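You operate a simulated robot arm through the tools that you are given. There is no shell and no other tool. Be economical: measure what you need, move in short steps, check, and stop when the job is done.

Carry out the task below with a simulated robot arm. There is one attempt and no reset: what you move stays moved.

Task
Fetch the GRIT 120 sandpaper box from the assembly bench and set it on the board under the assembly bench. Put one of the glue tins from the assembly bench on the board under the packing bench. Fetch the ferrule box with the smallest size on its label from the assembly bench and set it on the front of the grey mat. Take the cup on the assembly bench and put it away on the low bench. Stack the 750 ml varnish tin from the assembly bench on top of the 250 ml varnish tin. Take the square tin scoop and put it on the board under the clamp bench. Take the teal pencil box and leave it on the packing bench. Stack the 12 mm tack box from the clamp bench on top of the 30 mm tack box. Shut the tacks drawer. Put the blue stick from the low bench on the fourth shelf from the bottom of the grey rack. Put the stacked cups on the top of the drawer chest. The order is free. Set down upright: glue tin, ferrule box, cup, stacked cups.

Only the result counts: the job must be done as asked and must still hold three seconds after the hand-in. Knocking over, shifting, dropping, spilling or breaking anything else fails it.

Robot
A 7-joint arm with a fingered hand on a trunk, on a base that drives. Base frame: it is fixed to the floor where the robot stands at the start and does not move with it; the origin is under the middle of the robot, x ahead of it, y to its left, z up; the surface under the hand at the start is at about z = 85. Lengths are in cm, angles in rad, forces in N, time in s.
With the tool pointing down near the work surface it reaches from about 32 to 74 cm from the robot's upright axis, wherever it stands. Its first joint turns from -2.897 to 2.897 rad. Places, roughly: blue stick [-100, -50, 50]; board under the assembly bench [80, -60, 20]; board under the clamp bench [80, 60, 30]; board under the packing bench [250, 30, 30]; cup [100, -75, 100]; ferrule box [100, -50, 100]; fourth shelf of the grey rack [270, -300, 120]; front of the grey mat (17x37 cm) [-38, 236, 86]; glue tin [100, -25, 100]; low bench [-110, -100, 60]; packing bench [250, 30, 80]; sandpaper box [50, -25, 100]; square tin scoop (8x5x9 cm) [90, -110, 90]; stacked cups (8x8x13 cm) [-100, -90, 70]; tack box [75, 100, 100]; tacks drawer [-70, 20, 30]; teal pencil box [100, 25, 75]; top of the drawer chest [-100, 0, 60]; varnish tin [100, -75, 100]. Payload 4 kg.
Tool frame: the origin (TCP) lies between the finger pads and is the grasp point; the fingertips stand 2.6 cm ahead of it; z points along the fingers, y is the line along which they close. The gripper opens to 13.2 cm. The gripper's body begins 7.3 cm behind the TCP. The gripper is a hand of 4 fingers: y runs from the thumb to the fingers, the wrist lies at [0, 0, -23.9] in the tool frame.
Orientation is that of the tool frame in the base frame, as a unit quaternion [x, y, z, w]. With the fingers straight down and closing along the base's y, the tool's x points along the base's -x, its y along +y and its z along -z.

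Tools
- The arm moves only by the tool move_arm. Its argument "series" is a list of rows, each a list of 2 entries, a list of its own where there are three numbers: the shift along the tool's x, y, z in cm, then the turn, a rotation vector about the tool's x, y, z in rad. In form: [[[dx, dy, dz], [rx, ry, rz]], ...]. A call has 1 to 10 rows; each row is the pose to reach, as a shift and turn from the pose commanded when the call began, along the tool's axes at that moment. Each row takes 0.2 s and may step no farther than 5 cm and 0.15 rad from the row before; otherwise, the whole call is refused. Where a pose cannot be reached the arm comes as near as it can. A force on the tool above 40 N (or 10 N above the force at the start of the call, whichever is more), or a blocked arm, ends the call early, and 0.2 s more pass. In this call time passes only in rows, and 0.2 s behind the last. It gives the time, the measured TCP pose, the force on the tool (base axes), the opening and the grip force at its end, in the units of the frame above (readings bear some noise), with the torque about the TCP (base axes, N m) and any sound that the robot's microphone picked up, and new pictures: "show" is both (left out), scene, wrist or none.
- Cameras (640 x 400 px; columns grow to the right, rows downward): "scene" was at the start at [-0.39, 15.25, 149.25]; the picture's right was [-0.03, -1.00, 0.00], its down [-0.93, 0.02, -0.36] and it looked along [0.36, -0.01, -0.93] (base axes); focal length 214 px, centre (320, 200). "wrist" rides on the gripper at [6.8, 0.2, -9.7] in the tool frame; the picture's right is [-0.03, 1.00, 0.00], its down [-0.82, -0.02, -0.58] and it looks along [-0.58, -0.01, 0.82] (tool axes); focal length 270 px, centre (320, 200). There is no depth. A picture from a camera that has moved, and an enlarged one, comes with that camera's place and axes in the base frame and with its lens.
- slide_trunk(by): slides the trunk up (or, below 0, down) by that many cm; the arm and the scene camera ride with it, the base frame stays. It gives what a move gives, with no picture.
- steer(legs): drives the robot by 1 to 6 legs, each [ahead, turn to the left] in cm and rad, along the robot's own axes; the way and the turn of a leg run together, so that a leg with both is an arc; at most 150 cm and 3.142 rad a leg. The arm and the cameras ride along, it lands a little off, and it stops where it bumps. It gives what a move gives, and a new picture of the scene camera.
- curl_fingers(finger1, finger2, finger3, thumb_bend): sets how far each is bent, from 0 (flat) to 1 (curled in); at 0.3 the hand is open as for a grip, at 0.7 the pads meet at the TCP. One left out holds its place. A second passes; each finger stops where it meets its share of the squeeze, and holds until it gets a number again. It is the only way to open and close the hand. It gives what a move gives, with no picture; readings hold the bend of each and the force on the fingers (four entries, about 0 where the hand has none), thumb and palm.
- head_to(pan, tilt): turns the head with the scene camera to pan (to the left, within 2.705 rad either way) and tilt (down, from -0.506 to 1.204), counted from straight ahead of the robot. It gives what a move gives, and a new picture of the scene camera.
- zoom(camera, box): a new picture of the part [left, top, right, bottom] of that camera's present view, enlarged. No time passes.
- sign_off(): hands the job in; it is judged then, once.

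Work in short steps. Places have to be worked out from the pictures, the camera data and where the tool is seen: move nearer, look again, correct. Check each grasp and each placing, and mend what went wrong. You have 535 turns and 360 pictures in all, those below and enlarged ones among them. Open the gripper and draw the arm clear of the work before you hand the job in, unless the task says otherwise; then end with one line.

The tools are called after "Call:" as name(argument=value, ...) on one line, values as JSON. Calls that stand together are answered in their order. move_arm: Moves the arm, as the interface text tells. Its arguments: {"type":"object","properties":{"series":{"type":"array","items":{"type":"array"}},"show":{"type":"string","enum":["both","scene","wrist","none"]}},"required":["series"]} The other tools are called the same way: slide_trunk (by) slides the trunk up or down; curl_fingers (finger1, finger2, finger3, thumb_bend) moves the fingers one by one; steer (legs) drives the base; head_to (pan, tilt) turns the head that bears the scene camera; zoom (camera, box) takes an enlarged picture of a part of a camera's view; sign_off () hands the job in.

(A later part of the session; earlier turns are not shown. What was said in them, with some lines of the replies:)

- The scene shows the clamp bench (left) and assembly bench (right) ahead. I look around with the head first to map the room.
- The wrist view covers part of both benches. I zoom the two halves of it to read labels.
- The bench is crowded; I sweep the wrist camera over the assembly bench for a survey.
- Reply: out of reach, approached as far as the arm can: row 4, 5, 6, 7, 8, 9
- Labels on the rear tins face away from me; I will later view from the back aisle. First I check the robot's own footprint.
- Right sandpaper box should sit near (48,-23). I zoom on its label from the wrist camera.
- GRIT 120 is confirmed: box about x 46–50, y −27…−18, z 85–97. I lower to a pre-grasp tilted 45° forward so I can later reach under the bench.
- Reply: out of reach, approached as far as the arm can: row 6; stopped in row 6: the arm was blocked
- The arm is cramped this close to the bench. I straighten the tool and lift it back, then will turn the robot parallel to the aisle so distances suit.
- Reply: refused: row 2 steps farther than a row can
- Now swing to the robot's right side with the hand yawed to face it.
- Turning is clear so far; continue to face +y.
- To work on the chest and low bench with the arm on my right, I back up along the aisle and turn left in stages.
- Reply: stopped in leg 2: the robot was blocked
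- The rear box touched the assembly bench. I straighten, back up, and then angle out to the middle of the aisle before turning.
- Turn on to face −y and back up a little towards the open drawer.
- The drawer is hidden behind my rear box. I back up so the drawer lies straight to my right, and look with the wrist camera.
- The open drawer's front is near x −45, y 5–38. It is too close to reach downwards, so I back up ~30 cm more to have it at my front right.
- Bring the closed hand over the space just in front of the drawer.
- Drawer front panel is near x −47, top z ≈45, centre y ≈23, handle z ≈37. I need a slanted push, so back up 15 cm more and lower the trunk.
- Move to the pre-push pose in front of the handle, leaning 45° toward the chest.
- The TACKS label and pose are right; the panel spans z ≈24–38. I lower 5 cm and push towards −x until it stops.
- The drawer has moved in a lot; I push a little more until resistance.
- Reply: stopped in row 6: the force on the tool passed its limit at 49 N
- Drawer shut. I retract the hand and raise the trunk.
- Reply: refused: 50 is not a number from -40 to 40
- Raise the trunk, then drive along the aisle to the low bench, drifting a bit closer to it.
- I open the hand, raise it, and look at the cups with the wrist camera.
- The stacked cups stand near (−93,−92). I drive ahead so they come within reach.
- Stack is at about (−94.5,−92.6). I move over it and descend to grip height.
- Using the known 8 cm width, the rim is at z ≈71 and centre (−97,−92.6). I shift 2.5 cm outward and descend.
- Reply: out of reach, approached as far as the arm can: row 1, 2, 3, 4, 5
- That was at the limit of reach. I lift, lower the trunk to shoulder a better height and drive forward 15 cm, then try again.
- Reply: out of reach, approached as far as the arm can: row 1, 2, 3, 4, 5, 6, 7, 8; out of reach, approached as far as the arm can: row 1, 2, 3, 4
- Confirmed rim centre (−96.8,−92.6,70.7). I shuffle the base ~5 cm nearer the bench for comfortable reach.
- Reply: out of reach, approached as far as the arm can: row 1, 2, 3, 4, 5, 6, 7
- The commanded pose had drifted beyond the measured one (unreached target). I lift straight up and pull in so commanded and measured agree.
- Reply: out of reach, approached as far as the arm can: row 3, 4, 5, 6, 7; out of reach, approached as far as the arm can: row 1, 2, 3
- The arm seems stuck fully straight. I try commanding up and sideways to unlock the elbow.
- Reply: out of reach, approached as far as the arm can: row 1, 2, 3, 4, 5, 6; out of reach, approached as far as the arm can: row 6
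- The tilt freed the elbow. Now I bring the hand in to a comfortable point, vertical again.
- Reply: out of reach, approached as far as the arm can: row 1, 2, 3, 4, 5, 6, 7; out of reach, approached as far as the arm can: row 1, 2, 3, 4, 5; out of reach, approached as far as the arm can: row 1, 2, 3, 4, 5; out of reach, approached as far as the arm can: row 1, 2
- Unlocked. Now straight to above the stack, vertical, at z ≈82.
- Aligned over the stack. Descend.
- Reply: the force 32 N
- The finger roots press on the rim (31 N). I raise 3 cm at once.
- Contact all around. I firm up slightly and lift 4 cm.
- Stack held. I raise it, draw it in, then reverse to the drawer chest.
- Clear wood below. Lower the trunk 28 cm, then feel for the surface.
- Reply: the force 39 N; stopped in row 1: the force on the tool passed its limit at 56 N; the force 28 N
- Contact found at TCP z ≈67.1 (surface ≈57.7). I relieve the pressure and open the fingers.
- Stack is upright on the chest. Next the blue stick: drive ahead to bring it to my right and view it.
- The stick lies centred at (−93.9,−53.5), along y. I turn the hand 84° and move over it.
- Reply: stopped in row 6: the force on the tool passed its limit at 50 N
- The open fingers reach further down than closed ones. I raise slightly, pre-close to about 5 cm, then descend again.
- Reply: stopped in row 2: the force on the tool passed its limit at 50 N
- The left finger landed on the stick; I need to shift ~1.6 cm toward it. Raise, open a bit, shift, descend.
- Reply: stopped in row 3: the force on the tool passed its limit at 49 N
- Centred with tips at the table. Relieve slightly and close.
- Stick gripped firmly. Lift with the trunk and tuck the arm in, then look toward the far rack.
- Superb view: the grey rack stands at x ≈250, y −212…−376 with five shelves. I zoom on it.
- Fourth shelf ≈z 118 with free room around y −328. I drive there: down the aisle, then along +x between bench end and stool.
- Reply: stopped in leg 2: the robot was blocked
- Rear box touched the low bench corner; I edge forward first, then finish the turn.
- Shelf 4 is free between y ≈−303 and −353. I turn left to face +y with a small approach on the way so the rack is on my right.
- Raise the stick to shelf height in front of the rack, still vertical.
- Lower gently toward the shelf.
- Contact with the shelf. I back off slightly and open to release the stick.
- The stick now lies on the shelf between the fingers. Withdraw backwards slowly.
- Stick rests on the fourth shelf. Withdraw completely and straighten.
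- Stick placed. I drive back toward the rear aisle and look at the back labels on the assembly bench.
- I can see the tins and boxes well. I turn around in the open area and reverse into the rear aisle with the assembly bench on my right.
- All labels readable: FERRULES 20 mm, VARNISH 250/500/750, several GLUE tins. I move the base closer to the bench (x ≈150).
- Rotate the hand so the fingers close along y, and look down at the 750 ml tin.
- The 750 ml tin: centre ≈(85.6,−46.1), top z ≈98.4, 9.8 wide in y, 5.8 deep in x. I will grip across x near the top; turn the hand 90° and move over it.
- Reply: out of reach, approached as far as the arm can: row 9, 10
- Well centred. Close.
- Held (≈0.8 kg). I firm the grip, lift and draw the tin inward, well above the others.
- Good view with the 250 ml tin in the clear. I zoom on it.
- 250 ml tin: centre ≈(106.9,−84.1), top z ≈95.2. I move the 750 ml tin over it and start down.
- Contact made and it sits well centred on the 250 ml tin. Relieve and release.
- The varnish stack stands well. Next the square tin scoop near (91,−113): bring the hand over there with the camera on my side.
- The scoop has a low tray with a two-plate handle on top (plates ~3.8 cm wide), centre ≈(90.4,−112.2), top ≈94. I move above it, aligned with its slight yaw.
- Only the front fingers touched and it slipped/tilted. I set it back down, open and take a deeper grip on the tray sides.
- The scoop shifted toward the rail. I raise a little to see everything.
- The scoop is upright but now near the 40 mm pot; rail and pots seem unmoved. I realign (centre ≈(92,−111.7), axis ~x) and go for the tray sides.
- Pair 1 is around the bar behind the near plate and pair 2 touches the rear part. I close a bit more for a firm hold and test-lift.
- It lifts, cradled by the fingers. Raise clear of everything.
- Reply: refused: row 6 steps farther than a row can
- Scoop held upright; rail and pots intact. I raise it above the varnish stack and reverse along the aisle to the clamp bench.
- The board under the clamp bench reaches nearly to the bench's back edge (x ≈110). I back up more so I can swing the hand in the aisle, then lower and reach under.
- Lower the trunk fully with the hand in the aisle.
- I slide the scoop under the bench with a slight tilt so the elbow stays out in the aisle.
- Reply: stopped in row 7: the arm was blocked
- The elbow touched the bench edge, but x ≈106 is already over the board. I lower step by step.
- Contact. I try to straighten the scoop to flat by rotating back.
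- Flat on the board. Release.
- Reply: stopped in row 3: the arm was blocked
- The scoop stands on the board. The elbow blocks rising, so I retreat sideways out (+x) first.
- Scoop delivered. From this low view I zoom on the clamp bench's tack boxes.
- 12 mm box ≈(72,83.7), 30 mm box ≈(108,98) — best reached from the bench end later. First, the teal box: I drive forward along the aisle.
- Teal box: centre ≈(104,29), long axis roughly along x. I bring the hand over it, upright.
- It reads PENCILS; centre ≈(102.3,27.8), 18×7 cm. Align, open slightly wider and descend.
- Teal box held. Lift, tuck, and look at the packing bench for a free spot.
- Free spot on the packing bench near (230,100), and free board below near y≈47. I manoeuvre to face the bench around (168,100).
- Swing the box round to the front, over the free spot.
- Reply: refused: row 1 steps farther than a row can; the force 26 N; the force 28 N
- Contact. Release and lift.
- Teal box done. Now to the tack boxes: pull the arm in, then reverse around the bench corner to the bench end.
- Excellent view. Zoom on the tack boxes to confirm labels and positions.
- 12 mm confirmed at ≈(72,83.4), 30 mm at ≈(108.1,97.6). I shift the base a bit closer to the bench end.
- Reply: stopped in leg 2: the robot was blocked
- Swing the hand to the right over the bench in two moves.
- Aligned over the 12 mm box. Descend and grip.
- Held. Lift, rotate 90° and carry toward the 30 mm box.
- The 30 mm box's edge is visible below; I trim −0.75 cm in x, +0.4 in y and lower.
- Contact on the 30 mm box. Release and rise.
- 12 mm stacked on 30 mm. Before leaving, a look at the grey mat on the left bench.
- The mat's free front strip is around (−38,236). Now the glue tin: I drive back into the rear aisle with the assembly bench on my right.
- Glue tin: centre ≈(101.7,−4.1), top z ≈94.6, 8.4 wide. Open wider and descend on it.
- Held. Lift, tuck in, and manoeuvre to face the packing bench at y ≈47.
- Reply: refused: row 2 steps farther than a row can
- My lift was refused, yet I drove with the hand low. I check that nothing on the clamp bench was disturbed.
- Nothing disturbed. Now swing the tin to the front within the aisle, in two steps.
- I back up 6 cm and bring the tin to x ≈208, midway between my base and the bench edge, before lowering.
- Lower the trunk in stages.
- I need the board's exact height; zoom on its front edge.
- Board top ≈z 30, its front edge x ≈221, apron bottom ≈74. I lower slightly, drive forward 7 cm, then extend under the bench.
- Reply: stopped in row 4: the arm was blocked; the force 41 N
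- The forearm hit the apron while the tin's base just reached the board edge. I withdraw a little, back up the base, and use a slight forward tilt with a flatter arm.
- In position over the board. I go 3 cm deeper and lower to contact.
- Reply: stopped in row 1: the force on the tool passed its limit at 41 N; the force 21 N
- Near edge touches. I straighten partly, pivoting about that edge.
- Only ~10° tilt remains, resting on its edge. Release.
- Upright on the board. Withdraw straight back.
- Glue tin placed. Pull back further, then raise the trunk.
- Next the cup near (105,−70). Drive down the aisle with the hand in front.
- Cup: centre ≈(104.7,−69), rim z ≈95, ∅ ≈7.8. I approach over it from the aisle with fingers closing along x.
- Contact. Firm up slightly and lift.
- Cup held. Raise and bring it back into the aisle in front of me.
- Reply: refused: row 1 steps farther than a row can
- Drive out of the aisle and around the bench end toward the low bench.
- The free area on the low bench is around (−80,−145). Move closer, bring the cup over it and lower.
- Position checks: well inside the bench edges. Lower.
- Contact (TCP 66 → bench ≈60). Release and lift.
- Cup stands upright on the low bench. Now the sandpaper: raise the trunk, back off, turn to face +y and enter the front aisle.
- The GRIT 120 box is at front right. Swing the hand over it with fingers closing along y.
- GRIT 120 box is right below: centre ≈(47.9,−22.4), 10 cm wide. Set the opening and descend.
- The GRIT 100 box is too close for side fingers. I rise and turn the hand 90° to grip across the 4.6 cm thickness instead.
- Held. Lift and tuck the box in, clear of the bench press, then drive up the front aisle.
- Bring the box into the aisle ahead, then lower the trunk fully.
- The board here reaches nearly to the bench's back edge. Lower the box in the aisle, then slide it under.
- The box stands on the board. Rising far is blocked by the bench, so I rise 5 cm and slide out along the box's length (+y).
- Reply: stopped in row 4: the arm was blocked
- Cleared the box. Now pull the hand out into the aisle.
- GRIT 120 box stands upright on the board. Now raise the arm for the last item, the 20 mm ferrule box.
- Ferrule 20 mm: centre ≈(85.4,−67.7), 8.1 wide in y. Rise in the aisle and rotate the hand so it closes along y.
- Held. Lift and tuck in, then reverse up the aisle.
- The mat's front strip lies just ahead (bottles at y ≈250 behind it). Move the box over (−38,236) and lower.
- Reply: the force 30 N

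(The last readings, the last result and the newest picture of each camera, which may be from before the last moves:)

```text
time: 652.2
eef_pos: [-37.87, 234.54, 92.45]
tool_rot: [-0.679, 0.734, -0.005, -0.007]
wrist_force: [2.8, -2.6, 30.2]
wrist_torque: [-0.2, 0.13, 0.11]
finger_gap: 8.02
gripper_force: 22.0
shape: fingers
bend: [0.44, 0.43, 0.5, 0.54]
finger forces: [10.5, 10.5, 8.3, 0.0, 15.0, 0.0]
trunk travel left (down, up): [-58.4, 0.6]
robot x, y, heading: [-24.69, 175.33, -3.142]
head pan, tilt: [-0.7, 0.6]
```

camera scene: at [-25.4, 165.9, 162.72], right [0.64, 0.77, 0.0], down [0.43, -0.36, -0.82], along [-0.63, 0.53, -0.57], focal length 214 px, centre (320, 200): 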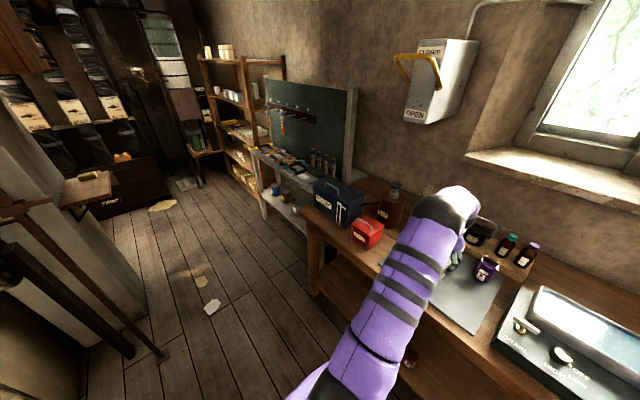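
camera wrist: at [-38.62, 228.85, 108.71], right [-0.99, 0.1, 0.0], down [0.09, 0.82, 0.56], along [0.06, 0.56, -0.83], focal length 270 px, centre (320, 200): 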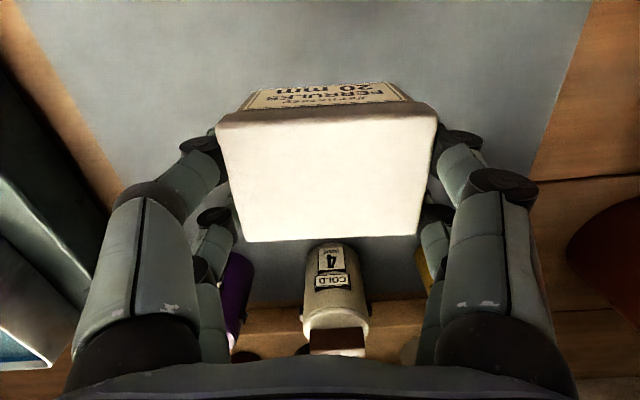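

Contact with the mat. Relieve slightly, release and rise.

Call:
move_arm(series=[[[0, 0, -0.4], [0, 0, 0]]], show="none")

Call:
curl_fingers(finger1=0.36, finger2=0.36, finger3=0.36, thumb_bend=0.36)

Call:
move_arm(series=[[[0, 0, -3], [0, 0, 0]], [[0, 0, -7], [0, 0, 0]], [[0, 0, -12], [0, 0, 0]], [[0, 0, -17], [0, 0, 0]], [[2, 0, -21], [0, 0, 0]]], show="wrist")

```text
time: 652.6
eef_pos: [-37.91, 234.5, 92.6]
tool_rot: [-0.679, 0.734, -0.005, -0.008]
wrist_force: [2.6, 3.3, 21.4]
wrist_torque: [0.01, 0.18, 0.07]
finger_gap: 8.01
gripper_force: 22.0
shape: fingers
bend: [0.44, 0.43, 0.5, 0.54]
finger forces: [10.7, 10.7, 8.3, 0.0, 14.9, 0.0]
trunk travel left (down, up): [-58.4, 0.6]
robot x, y, heading: [-24.58, 175.47, -3.138]
head pan, tilt: [-0.7, 0.6]
```

```text
time: 653.6
eef_pos: [-38.02, 234.4, 92.3]
tool_rot: [-0.679, 0.734, -0.009, -0.008]
wrist_force: [0.0, 0.5, -0.1]
wrist_torque: [0.03, 0.05, -0.01]
finger_gap: 11.26
gripper_force: 0.1
shape: fingers
bend: [0.36, 0.36, 0.36, 0.36]
finger forces: [0.0, 0.1, 0.0, 0.0, 0.0, 0.0]
trunk travel left (down, up): [-58.4, 0.6]
robot x, y, heading: [-24.13, 175.16, -3.136]
head pan, tilt: [-0.7, 0.6]
```

```text
time: 654.8
eef_pos: [-38.24, 232.93, 113.43]
tool_rot: [-0.678, 0.735, -0.008, -0.008]
wrist_force: [-0.1, 0.0, -0.2]
wrist_torque: [-0.01, -0.02, -0.04]
finger_gap: 11.27
gripper_force: 0.0
shape: fingers
bend: [0.36, 0.36, 0.36, 0.36]
finger forces: [0.0, 0.0, 0.1, 0.0, 0.1, 0.0]
trunk travel left (down, up): [-58.4, 0.6]
robot x, y, heading: [-25.08, 175.16, -3.142]
head pan, tilt: [-0.7, 0.6]
camera wrist: at [-38.92, 226.28, 123.4], right [-0.99, 0.1, 0.0], down [0.09, 0.83, 0.56], along [0.06, 0.56, -0.83], focal length 270 px, centre (320, 200)
```

wrist: 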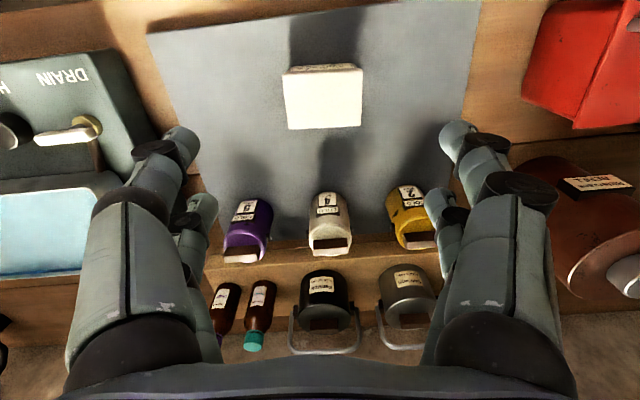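

The ferrule box stands upright on the mat's front. I draw the arm clear and take a last overview.

Call:
move_arm(series=[[[4.5, 0, -1], [0, 0, 0]], [[9, 0, -2], [0, 0, 0]], [[13.5, 0, -3], [0, 0, 0]], [[18, 0, -4], [0, 0, 0]]], show="none")

Call:
head_to(pan=2.3, tilt=0.4)

Call:
head_to(pan=1.2, tilt=0.5)

```text
time: 655.8
eef_pos: [-39.26, 214.89, 118.02]
tool_rot: [-0.679, 0.734, -0.007, -0.009]
wrist_force: [-0.4, 0.5, -0.1]
wrist_torque: [0.03, 0.01, -0.02]
finger_gap: 11.28
gripper_force: 0.0
shape: fingers
bend: [0.36, 0.36, 0.36, 0.36]
finger forces: [0.1, 0.1, 0.0, 0.0, 0.1, 0.0]
trunk travel left (down, up): [-58.4, 0.6]
robot x, y, heading: [-24.68, 175.59, -3.136]
head pan, tilt: [-0.7, 0.6]
```

```text
time: 658.4
eef_pos: [-39.24, 215.02, 117.97]
tool_rot: [-0.679, 0.734, -0.009, -0.009]
wrist_force: [1.8, 0.0, 0.5]
wrist_torque: [0.01, -0.02, -0.01]
finger_gap: 11.28
gripper_force: 0.1
shape: fingers
bend: [0.36, 0.36, 0.36, 0.36]
finger forces: [0.0, 0.0, 0.0, 0.1, 0.1, 0.0]
trunk travel left (down, up): [-58.4, 0.6]
robot x, y, heading: [-24.59, 175.19, -3.143]
head pan, tilt: [2.3, 0.4]
camera scene: at [-12.43, 153.27, 164.54], right [-0.74, -0.67, 0.0], down [-0.26, 0.29, -0.92], along [0.61, -0.69, -0.39], focal length 214 px, centre (320, 200)
```

scene: 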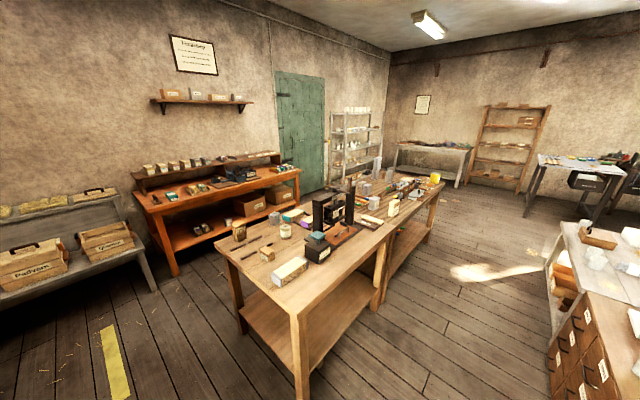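

```text
time: 659.7
eef_pos: [-39.29, 215.13, 117.97]
tool_rot: [-0.678, 0.735, -0.008, -0.008]
wrist_force: [-0.8, 0.0, 0.0]
wrist_torque: [-0.01, -0.02, -0.01]
finger_gap: 11.28
gripper_force: 0.0
shape: fingers
bend: [0.36, 0.36, 0.36, 0.36]
finger forces: [0.0, 0.1, 0.1, 0.0, 0.0, 0.0]
trunk travel left (down, up): [-58.4, 0.6]
robot x, y, heading: [-24.76, 175.34, -3.14]
head pan, tilt: [1.201, 0.499]
camera scene: at [-21.89, 151.68, 163.62], right [-0.93, 0.36, 0.0], down [0.17, 0.45, -0.88], along [-0.32, -0.82, -0.48], focal length 214 px, centre (320, 200)
```

scene: 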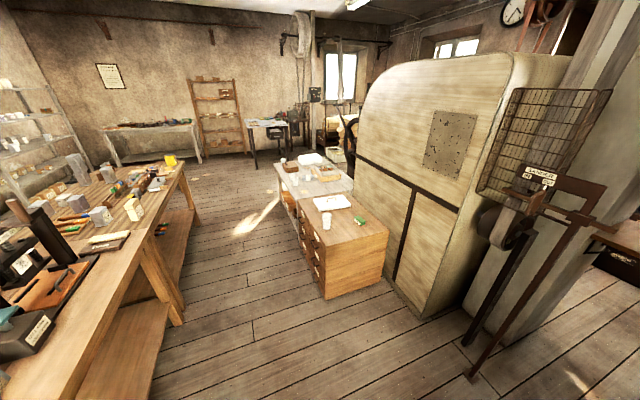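

Everything looks in place: the drawer is shut, the cups stand on the chest and both stacks are standing. Handing in.

Call:
sign_off()

```text
The job is handed in.
```

I completed all eleven tasks and handed the job in; the hand is open and the arm is clear of the work.
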